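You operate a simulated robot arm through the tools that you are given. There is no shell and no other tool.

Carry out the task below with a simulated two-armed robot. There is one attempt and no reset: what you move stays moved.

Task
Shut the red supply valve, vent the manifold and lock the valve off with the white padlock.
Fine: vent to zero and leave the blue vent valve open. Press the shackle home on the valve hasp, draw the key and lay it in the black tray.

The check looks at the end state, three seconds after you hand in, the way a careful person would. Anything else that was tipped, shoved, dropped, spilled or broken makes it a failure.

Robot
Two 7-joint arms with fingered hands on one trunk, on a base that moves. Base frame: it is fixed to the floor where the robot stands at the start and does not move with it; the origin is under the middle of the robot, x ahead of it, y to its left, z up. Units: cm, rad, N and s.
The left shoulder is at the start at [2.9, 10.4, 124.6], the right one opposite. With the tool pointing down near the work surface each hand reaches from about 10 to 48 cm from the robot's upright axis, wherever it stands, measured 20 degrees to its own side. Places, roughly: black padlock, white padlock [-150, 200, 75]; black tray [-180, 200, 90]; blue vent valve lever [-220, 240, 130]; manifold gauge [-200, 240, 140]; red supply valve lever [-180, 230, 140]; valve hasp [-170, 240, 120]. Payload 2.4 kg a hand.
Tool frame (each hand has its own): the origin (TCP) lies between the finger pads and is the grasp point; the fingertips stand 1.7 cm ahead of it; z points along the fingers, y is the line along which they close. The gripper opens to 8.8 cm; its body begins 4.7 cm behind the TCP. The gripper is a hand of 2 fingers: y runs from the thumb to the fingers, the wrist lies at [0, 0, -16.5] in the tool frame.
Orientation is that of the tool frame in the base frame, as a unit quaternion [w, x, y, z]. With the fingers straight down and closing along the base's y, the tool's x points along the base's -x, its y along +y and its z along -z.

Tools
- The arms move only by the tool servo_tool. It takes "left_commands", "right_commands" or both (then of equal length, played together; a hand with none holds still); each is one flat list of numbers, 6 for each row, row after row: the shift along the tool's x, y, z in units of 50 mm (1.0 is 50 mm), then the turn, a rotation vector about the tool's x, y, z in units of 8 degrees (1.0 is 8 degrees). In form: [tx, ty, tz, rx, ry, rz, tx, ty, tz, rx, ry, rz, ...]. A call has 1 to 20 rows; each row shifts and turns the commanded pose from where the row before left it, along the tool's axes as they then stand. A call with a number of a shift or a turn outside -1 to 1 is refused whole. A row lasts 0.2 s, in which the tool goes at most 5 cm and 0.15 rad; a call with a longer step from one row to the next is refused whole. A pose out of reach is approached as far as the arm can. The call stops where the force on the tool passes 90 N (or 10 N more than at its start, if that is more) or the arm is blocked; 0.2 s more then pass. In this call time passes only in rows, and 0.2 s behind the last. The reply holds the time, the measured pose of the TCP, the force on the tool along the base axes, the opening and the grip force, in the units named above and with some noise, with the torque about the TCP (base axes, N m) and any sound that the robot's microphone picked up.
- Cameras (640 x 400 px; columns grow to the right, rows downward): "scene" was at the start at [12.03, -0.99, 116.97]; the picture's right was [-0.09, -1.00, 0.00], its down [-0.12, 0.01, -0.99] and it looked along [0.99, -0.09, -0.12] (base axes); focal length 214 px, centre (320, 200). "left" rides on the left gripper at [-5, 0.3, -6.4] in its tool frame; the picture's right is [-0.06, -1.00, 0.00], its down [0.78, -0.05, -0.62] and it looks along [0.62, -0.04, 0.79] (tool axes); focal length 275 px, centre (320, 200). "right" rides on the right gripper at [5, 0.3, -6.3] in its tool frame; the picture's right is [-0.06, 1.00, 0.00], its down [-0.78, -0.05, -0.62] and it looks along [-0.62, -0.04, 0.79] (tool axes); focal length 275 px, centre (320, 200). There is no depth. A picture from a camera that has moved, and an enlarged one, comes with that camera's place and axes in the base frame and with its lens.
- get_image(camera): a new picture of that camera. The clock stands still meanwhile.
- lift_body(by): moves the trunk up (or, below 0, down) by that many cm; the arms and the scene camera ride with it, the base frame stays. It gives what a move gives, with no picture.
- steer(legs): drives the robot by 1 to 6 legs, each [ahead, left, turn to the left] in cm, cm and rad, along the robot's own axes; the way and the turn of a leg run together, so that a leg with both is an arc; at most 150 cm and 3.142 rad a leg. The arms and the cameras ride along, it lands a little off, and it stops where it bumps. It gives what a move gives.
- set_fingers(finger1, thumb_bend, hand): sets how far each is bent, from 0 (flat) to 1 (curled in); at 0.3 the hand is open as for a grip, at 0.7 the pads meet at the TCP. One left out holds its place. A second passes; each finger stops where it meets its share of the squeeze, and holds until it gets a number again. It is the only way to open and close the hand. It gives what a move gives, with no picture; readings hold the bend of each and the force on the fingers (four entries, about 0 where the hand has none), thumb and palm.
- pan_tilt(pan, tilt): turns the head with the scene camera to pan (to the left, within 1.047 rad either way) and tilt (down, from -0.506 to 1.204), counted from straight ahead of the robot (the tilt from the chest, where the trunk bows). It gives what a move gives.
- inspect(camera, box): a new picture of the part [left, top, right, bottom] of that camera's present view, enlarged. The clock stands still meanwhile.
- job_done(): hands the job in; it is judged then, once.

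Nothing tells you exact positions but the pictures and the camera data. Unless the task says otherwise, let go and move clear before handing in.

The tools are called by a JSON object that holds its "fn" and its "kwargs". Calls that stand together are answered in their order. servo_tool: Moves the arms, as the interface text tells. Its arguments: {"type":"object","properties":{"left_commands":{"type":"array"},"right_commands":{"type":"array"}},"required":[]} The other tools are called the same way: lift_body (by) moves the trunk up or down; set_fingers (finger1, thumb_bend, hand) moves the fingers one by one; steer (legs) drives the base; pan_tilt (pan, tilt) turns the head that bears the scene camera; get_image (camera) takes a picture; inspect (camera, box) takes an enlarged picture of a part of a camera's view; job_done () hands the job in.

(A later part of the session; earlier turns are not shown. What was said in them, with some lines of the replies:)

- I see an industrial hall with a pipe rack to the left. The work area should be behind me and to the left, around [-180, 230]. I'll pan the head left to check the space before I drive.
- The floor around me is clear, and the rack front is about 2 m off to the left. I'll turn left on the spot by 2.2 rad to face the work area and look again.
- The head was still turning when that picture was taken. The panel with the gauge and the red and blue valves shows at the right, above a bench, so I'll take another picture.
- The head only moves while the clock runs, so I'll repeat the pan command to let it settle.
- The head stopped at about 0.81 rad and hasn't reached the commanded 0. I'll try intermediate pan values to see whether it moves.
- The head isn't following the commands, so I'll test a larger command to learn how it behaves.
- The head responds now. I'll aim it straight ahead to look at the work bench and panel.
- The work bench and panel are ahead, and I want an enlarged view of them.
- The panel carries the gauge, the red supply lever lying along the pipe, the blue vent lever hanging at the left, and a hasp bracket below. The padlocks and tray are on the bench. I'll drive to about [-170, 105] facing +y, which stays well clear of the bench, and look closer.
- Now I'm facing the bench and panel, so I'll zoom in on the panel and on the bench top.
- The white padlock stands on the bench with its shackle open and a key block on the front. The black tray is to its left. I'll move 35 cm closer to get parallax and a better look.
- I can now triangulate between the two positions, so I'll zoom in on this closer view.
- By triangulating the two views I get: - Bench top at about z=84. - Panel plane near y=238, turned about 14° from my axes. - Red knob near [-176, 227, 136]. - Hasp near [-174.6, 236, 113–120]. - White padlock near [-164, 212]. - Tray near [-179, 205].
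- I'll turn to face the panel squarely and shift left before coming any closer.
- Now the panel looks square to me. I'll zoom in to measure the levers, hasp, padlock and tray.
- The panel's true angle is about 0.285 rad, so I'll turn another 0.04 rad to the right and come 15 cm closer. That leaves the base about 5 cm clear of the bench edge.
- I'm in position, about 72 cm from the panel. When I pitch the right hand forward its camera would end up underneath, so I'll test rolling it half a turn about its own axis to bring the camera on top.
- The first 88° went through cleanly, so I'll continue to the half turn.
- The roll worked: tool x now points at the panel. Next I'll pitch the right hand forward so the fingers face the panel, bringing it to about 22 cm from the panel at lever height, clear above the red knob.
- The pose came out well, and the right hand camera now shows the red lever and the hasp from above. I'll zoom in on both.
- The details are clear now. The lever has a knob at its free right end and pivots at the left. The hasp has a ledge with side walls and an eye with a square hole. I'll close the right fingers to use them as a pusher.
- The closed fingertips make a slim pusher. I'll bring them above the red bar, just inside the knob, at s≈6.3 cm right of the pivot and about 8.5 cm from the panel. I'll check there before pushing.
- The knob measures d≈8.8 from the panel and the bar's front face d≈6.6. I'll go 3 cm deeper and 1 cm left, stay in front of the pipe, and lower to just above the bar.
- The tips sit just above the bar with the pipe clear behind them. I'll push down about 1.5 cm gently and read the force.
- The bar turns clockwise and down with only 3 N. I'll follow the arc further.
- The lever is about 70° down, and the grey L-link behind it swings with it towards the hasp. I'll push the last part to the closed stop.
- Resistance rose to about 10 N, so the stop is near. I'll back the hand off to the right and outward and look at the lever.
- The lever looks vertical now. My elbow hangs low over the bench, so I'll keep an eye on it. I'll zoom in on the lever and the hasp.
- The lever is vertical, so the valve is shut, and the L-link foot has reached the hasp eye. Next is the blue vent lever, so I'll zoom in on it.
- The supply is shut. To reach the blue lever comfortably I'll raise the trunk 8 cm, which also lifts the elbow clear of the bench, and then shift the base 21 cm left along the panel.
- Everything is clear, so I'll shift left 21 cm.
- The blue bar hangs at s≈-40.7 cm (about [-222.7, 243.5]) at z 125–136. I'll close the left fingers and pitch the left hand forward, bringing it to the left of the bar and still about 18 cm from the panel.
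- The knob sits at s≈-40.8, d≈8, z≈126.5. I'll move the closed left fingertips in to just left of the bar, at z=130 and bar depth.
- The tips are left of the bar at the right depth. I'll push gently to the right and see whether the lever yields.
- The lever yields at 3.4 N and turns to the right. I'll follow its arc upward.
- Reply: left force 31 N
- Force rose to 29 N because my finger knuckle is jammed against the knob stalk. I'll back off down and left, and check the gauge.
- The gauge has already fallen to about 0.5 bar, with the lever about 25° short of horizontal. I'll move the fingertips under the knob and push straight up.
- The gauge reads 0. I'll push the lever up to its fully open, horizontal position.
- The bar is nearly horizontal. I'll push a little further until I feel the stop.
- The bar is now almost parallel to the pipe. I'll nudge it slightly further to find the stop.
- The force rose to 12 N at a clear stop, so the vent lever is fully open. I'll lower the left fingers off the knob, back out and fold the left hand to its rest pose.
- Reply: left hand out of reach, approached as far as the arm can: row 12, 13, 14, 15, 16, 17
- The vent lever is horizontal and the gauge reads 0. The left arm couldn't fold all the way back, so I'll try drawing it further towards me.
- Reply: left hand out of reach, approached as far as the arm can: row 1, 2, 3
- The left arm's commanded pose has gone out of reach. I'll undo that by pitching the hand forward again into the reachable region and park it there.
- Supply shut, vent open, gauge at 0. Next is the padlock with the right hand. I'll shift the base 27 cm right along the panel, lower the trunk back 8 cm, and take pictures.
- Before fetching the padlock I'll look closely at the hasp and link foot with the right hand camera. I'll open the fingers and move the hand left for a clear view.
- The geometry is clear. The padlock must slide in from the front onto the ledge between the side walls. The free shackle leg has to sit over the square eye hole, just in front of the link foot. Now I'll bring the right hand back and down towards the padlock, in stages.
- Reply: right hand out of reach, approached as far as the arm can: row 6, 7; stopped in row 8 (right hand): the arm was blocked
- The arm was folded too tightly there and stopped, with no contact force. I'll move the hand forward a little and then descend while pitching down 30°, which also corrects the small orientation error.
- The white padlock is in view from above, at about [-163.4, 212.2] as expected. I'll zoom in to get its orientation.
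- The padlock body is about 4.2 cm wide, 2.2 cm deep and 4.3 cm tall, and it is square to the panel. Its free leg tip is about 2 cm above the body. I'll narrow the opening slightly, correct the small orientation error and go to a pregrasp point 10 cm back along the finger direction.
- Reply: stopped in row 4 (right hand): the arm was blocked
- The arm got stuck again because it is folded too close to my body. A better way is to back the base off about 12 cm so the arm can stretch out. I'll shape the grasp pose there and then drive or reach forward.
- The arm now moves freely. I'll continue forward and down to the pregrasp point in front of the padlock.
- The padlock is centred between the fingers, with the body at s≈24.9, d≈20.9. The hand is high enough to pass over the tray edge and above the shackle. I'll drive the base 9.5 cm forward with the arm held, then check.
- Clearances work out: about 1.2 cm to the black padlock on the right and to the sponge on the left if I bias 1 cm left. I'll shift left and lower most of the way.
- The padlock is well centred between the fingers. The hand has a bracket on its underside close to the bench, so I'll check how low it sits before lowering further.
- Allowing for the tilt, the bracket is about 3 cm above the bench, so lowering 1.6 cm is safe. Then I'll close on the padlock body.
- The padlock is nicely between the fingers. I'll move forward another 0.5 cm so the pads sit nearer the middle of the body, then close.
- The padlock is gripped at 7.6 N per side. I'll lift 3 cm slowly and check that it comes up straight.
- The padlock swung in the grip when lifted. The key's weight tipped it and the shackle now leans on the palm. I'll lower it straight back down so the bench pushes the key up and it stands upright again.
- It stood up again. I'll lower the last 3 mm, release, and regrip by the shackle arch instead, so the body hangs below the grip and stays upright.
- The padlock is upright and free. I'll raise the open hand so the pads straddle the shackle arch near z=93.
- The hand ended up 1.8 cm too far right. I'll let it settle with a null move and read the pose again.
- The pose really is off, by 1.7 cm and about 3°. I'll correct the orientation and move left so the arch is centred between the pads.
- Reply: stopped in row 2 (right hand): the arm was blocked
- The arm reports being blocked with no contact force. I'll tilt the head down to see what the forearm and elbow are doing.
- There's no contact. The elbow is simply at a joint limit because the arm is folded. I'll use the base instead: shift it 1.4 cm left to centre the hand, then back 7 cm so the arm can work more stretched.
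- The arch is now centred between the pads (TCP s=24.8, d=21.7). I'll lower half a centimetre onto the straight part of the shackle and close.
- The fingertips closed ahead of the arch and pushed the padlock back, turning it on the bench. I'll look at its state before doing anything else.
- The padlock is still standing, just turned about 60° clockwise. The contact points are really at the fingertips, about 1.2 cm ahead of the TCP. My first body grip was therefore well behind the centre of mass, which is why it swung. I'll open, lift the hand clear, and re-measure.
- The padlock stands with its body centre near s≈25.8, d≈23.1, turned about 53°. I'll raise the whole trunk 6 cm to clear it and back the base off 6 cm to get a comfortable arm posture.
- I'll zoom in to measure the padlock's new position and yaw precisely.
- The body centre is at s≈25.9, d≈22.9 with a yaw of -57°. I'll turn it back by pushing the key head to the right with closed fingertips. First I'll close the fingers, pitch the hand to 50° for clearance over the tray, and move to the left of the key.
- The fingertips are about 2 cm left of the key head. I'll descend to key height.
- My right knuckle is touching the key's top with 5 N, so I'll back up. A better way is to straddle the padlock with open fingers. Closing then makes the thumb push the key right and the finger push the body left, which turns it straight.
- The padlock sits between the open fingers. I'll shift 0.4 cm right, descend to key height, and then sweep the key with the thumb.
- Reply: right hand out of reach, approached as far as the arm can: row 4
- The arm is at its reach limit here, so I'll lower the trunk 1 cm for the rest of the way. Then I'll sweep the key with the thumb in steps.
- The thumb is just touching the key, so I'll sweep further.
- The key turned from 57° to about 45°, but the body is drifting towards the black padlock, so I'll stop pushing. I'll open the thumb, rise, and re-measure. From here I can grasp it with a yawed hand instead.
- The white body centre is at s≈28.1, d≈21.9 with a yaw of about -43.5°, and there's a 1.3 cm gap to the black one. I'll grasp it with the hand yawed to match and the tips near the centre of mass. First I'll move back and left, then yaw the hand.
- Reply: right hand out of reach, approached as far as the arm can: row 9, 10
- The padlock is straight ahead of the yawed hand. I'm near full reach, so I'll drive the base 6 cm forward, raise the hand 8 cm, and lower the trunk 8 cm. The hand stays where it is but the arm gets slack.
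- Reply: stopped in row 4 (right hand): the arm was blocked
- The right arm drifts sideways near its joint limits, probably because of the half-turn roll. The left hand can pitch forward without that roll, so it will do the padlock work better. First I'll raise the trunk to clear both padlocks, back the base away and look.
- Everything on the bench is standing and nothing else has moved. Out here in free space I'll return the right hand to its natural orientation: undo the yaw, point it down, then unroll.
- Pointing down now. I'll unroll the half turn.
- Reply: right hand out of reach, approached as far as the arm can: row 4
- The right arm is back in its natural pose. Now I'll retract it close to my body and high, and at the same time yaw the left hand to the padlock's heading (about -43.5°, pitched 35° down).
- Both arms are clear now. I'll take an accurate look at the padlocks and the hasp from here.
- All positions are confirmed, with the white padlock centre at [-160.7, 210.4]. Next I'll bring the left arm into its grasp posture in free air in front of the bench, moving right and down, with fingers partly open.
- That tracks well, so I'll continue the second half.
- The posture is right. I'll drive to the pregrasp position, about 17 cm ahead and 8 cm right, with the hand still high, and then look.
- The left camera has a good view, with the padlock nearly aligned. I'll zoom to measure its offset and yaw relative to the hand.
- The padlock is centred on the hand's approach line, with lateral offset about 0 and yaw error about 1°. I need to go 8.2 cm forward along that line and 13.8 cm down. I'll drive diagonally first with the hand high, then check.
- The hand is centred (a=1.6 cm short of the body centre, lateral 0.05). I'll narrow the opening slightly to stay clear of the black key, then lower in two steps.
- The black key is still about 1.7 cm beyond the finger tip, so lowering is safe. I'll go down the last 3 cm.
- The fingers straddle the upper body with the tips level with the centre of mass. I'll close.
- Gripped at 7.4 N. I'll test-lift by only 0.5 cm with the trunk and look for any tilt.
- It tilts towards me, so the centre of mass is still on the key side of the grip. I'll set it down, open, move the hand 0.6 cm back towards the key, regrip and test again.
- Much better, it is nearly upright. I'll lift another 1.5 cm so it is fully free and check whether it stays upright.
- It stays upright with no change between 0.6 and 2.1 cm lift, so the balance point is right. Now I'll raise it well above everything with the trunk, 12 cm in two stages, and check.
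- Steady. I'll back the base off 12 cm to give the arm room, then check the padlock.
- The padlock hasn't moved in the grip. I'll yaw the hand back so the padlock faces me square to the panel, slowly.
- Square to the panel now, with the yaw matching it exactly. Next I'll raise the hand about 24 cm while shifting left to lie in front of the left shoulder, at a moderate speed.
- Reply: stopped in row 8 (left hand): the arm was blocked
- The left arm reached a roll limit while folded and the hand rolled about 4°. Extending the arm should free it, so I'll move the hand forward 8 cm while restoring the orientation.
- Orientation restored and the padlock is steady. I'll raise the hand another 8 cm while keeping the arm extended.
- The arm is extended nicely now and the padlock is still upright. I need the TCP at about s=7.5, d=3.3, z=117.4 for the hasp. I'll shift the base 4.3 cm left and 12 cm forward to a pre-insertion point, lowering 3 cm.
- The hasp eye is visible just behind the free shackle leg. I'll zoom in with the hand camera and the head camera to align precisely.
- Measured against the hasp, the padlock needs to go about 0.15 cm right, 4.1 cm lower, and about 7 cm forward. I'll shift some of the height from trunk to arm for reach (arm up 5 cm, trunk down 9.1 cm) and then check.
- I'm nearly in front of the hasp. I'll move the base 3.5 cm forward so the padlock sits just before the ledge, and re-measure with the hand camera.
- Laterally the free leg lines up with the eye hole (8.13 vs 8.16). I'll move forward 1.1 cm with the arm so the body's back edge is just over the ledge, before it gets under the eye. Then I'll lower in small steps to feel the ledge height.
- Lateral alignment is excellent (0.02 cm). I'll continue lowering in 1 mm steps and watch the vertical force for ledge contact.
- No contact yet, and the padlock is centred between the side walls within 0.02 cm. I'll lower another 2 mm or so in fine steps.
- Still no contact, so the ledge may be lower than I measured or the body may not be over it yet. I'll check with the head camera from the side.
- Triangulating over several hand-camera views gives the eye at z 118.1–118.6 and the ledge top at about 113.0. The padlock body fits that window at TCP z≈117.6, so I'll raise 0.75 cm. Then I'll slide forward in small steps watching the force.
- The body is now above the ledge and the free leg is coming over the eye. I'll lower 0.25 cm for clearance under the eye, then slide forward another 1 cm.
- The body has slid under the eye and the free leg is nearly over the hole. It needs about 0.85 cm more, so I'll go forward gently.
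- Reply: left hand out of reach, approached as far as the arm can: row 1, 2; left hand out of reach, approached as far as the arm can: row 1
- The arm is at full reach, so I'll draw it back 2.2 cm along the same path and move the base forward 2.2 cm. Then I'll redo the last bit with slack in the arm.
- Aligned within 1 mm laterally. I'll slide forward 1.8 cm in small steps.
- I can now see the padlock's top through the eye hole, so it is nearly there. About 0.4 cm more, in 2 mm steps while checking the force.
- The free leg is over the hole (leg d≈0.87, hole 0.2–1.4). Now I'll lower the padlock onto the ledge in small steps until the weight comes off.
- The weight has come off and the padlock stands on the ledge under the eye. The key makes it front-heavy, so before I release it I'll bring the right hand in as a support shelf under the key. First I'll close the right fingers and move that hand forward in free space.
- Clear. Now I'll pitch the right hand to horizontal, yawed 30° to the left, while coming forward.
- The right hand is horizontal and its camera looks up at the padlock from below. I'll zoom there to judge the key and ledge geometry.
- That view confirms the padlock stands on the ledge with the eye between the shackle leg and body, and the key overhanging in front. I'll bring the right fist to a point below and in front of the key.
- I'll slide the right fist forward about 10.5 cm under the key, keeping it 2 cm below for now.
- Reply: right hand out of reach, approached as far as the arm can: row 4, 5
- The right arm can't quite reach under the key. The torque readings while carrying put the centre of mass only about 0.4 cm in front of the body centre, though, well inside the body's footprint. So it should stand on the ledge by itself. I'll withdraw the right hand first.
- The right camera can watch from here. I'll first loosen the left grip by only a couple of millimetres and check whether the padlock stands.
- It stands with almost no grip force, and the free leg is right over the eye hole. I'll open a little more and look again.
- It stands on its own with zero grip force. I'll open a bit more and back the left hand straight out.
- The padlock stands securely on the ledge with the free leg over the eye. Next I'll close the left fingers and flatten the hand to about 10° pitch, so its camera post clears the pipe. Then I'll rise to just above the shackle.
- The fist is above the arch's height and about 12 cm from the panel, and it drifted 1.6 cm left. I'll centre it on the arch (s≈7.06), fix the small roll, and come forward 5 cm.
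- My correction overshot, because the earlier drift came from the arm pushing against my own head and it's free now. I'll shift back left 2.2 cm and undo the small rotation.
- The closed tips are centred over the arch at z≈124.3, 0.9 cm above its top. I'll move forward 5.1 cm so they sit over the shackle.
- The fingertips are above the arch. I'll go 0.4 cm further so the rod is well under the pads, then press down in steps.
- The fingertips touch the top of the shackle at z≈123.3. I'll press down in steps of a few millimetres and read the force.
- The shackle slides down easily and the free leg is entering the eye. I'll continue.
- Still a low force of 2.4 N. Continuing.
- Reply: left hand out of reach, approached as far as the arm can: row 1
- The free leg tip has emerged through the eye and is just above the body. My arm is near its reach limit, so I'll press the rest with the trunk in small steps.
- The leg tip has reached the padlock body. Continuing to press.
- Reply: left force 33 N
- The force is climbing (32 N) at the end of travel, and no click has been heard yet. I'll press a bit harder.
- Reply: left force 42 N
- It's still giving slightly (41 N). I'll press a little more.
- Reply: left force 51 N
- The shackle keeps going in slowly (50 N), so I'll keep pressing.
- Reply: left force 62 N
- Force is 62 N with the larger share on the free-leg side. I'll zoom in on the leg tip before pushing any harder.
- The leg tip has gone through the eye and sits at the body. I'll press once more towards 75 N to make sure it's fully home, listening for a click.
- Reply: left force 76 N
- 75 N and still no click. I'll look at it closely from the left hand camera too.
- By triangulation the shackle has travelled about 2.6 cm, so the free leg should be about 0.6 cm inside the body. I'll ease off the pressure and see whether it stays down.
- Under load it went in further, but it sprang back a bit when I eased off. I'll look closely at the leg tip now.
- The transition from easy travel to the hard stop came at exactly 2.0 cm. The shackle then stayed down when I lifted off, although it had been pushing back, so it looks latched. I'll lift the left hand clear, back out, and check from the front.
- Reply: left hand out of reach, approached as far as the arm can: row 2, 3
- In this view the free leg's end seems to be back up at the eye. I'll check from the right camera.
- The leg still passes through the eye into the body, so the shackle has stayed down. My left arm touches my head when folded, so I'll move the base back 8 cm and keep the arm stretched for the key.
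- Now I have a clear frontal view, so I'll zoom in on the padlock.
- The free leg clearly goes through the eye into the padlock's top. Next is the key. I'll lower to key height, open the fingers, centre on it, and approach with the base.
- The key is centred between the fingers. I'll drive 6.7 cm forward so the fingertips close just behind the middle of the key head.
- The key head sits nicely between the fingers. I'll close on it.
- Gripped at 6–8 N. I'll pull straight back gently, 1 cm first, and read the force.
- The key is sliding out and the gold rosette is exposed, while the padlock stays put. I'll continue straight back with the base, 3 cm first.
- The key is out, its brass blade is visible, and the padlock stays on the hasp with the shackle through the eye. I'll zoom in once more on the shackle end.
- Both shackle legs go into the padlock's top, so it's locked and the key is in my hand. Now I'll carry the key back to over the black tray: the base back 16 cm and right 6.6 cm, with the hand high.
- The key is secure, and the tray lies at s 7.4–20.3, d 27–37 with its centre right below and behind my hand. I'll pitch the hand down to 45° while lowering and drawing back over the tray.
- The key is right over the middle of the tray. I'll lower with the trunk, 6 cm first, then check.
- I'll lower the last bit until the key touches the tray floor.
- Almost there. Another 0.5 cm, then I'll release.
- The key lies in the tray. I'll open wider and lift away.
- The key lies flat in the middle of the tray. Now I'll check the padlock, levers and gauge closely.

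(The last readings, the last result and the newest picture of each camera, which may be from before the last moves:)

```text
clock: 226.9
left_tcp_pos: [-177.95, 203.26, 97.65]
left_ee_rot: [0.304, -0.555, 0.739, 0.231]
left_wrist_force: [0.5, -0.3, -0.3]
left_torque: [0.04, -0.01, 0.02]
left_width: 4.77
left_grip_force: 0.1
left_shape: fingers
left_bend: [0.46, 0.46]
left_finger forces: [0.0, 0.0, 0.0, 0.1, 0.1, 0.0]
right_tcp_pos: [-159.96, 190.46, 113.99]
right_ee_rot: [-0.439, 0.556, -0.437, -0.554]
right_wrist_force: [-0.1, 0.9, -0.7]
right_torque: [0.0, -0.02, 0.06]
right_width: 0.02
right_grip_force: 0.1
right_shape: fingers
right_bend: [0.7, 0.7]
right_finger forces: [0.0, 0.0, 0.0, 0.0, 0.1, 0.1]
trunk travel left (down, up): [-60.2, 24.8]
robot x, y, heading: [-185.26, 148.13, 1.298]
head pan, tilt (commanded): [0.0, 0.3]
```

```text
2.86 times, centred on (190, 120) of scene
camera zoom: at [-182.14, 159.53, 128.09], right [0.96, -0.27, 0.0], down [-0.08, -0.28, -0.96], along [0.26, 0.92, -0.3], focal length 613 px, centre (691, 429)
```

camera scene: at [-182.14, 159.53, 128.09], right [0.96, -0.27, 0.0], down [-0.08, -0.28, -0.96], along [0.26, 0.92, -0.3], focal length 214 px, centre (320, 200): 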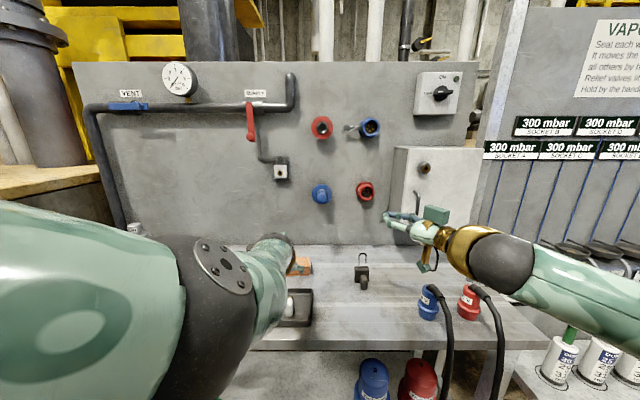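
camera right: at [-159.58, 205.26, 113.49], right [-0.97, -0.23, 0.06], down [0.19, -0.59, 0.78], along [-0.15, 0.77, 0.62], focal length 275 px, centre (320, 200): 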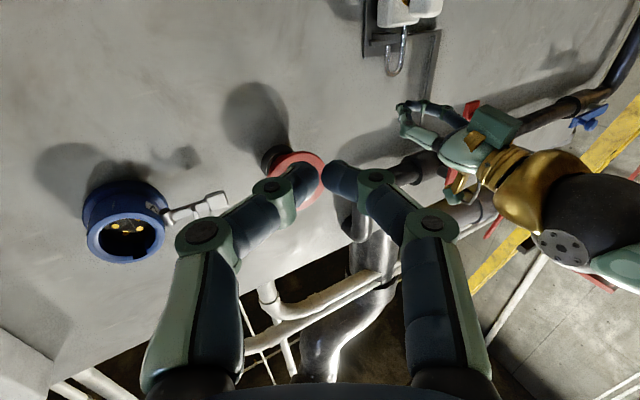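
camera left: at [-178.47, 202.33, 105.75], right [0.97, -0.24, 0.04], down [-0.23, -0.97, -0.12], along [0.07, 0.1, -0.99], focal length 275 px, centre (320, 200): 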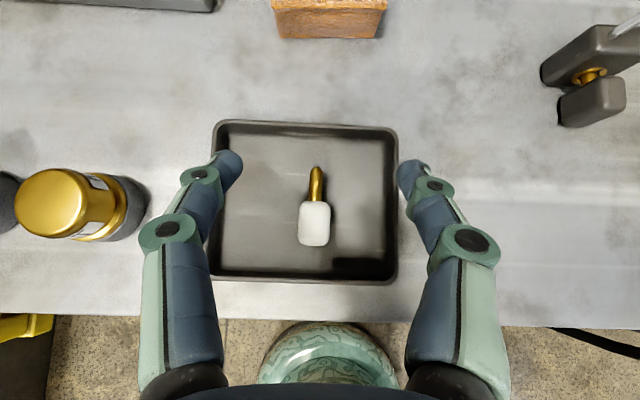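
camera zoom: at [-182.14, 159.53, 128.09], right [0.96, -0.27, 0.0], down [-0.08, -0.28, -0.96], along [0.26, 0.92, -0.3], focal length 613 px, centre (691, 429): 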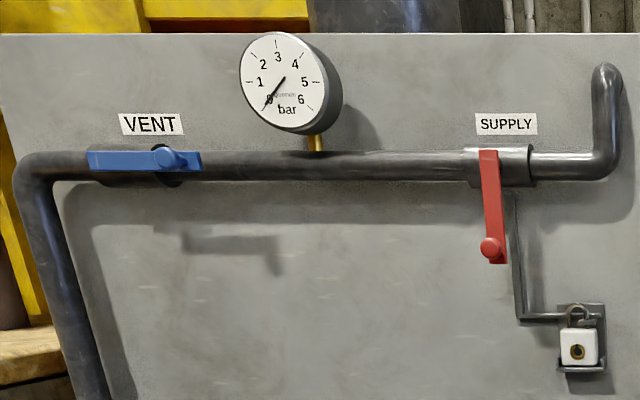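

The red lever is down, the blue lever is in line with the pipe, the gauge is at 0, and the padlock is closed through the hasp eye. During pressing the shackle pushed back like a spring, and it stayed down when I let go, so it's latched. I'll check the black padlock and neighbours for any disturbance, then back the robot away.

{"fn": "inspect", "kwargs": {"camera": "scene", "box": [335, 235, 395, 295]}}

{"fn": "steer", "kwargs": {"legs": [[-15, 0, 0], [-15, 0, 0]]}}

{"fn": "pan_tilt", "kwargs": {"pan": 0.0, "tilt": 0.35}}

{"fn": "get_image", "kwargs": {"camera": "scene"}}

```text
6.67 times, centred on (365, 265) of scene
camera zoom: at [-182.14, 159.53, 128.09], right [0.96, -0.27, 0.0], down [-0.08, -0.28, -0.96], along [0.26, 0.92, -0.3], focal length 1430 px, centre (20, -233)
```

zoom: 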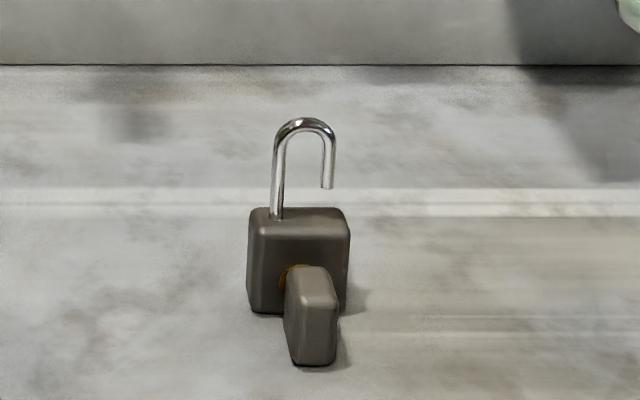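

```text
clock: 229.2
left_tcp_pos: [-186.1, 174.39, 97.76]
left_ee_rot: [0.304, -0.556, 0.738, 0.233]
left_wrist_force: [1.0, 0.1, 0.1]
left_torque: [0.0, -0.02, 0.02]
left_width: 4.8
left_grip_force: 0.1
left_shape: fingers
left_bend: [0.46, 0.46]
left_finger forces: [0.0, 0.0, 0.1, 0.0, 0.0, 0.0]
right_tcp_pos: [-167.98, 161.72, 114.16]
right_ee_rot: [-0.438, 0.556, -0.435, -0.556]
right_wrist_force: [-0.1, 0.0, 0.0]
right_torque: [0.02, 0.01, 0.0]
right_width: 0.0
right_grip_force: 0.0
right_shape: fingers
right_bend: [0.7, 0.7]
right_finger forces: [0.0, 0.1, 0.0, 0.0, 0.0, 0.0]
trunk travel left (down, up): [-60.2, 24.8]
robot x, y, heading: [-193.41, 119.19, 1.305]
head pan, tilt (commanded): [0.0, 0.3]
```

```text
clock: 229.9
left_tcp_pos: [-186.09, 174.52, 97.62]
left_ee_rot: [0.304, -0.556, 0.738, 0.231]
left_wrist_force: [0.1, 0.5, 0.0]
left_torque: [0.05, 0.02, 0.02]
left_width: 4.78
left_grip_force: 0.0
left_shape: fingers
left_bend: [0.46, 0.46]
left_finger forces: [0.0, 0.0, 0.1, 0.0, 0.0, 0.0]
right_tcp_pos: [-168.06, 161.99, 113.93]
right_ee_rot: [-0.437, 0.556, -0.436, -0.556]
right_wrist_force: [-0.2, -0.6, 0.2]
right_torque: [-0.02, -0.02, 0.02]
right_width: 0.0
right_grip_force: 0.1
right_shape: fingers
right_bend: [0.7, 0.7]
right_finger forces: [0.1, 0.0, 0.0, 0.1, 0.0, 0.0]
trunk travel left (down, up): [-60.2, 24.8]
robot x, y, heading: [-193.59, 119.41, 1.298]
head pan, tilt (commanded): [0.0, 0.351]
```

```text
taken
camera scene: at [-190.15, 130.8, 127.63], right [0.96, -0.26, 0.0], down [-0.09, -0.33, -0.94], along [0.25, 0.91, -0.34], focal length 214 px, centre (320, 200)
```

scene: 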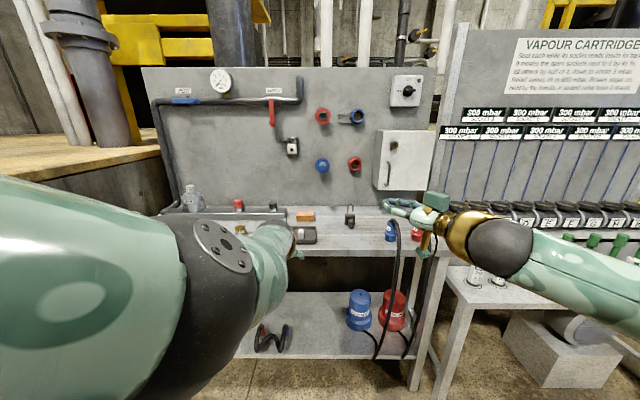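

Everything on the right looks undisturbed, and the black padlock is exactly where it was. I'll take a last look at the left part of the bench, which is hidden behind my arm.

{"fn": "pan_tilt", "kwargs": {"pan": -0.3, "tilt": 0.35}}

{"fn": "steer", "kwargs": {"legs": [[-20, 0, 0.3]]}}

{"fn": "get_image", "kwargs": {"camera": "scene"}}

```text
clock: 230.7
left_tcp_pos: [-185.99, 174.62, 97.66]
left_ee_rot: [0.304, -0.557, 0.737, 0.233]
left_wrist_force: [0.3, -0.3, -1.2]
left_torque: [0.04, 0.02, 0.01]
left_width: 4.79
left_grip_force: 0.0
left_shape: fingers
left_bend: [0.46, 0.46]
left_finger forces: [0.0, 0.1, 0.1, 0.0, 0.0, 0.0]
right_tcp_pos: [-168.0, 161.94, 113.97]
right_ee_rot: [-0.436, 0.557, -0.436, -0.557]
right_wrist_force: [0.2, -0.3, 0.7]
right_torque: [-0.04, 0.01, 0.05]
right_width: 0.01
right_grip_force: 0.0
right_shape: fingers
right_bend: [0.7, 0.7]
right_finger forces: [0.1, 0.0, 0.1, 0.1, 0.0, 0.0]
trunk travel left (down, up): [-60.2, 24.8]
robot x, y, heading: [-193.25, 119.15, 1.303]
head pan, tilt (commanded): [-0.3, 0.351]
```

```text
clock: 232.3
left_tcp_pos: [-205.18, 154.39, 97.65]
left_ee_rot: [-0.265, 0.662, -0.645, -0.276]
left_wrist_force: [0.2, 0.9, 0.3]
left_torque: [0.0, -0.01, -0.02]
left_width: 4.77
left_grip_force: 0.1
left_shape: fingers
left_bend: [0.46, 0.46]
left_finger forces: [0.0, 0.0, 0.0, 0.0, 0.0, 0.1]
right_tcp_pos: [-184.26, 147.6, 114.03]
right_ee_rot: [-0.348, 0.616, -0.346, -0.616]
right_wrist_force: [-0.4, -0.4, 0.3]
right_torque: [0.01, 0.02, -0.01]
right_width: 0.0
right_grip_force: 0.1
right_shape: fingers
right_bend: [0.7, 0.7]
right_finger forces: [0.1, 0.0, 0.1, 0.0, 0.1, 0.0]
trunk travel left (down, up): [-60.2, 24.8]
robot x, y, heading: [-195.82, 99.61, 1.604]
head pan, tilt (commanded): [-0.3, 0.351]
```

```text
taken
camera scene: at [-193.3, 111.07, 127.64], right [0.97, -0.26, 0.0], down [-0.09, -0.33, -0.94], along [0.25, 0.91, -0.34], focal length 214 px, centre (320, 200)
```

scene: 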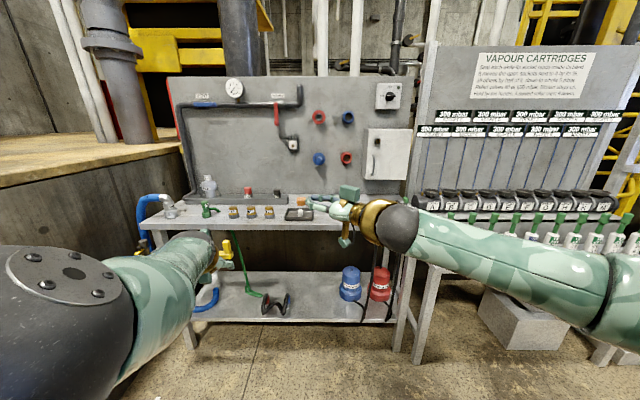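

{"fn": "inspect", "kwargs": {"camera": "scene", "box": [130, 165, 340, 245]}}

{"fn": "inspect", "kwargs": {"camera": "scene", "box": [180, 70, 340, 170]}}

```text
3.05 times, centred on (235, 205) of scene
camera zoom: at [-193.3, 111.07, 127.64], right [0.97, -0.26, 0.0], down [-0.09, -0.33, -0.94], along [0.25, 0.91, -0.34], focal length 654 px, centre (579, 185)
```

zoom: 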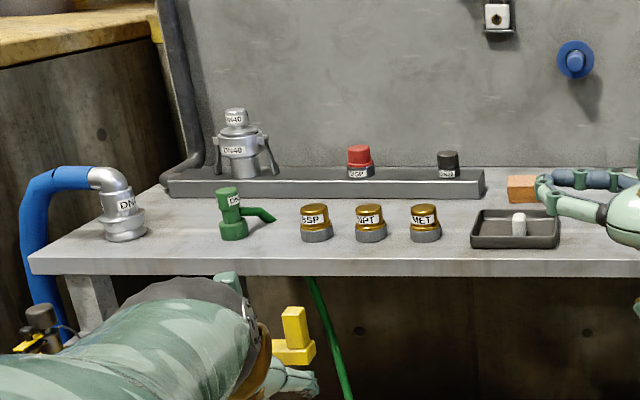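

```text
4.00 times, centred on (260, 120) of scene
camera zoom: at [-193.3, 111.07, 127.64], right [0.97, -0.26, 0.0], down [-0.09, -0.33, -0.94], along [0.25, 0.91, -0.34], focal length 858 px, centre (560, 520)
```

zoom: 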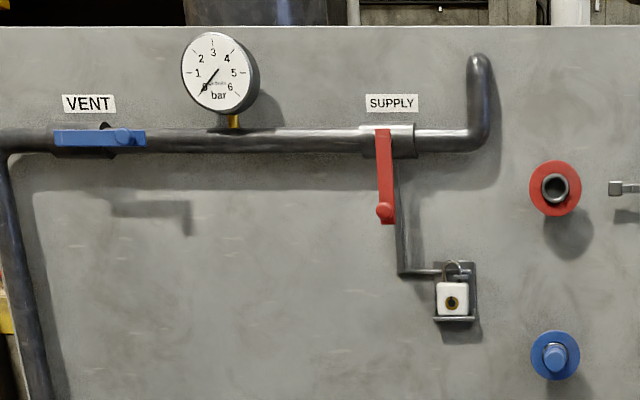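

Everything on the bench is still standing and in place. The end state:
- **Red supply lever:** closed.
- **Blue vent lever:** open, with the gauge at 0 bar.
- **White padlock:** closed through the valve hasp.
- **Key:** drawn and lying in the black tray.

Both hands are empty and clear, so I'm handing in.

{"fn": "job_done", "kwargs": {}}

```text
The job is handed in.
```

The job is handed in; I don't have the check's result yet. I left the manifold like this:

- **Red supply valve:** shut. The lever points straight down, across the pipe.
- **Blue vent valve:** open, in line with the pipe. The gauge read 0 bar at my last look.
- **White padlock:** closed on the valve hasp, with the shackle through the eye and both legs in the body. I heard no click, so I take it as latched because it pushed back like a spring while I pressed and stayed down when I let go. I did not try to pull it open.
- **Key:** drawn and lying flat in the black tray.

Along the way the white padlock tipped in the hand and got turned round on the bench before I got a stable grip. It never fell. I pressed the shackle with up to about 75 N.

My last pictures showed the fittings and caps standing as before. The black padlock measured in its original spot. The tray took about 12 N when I set the key down, so it may have moved very slightly. Both hands are empty and the robot is backed clear of the bench.
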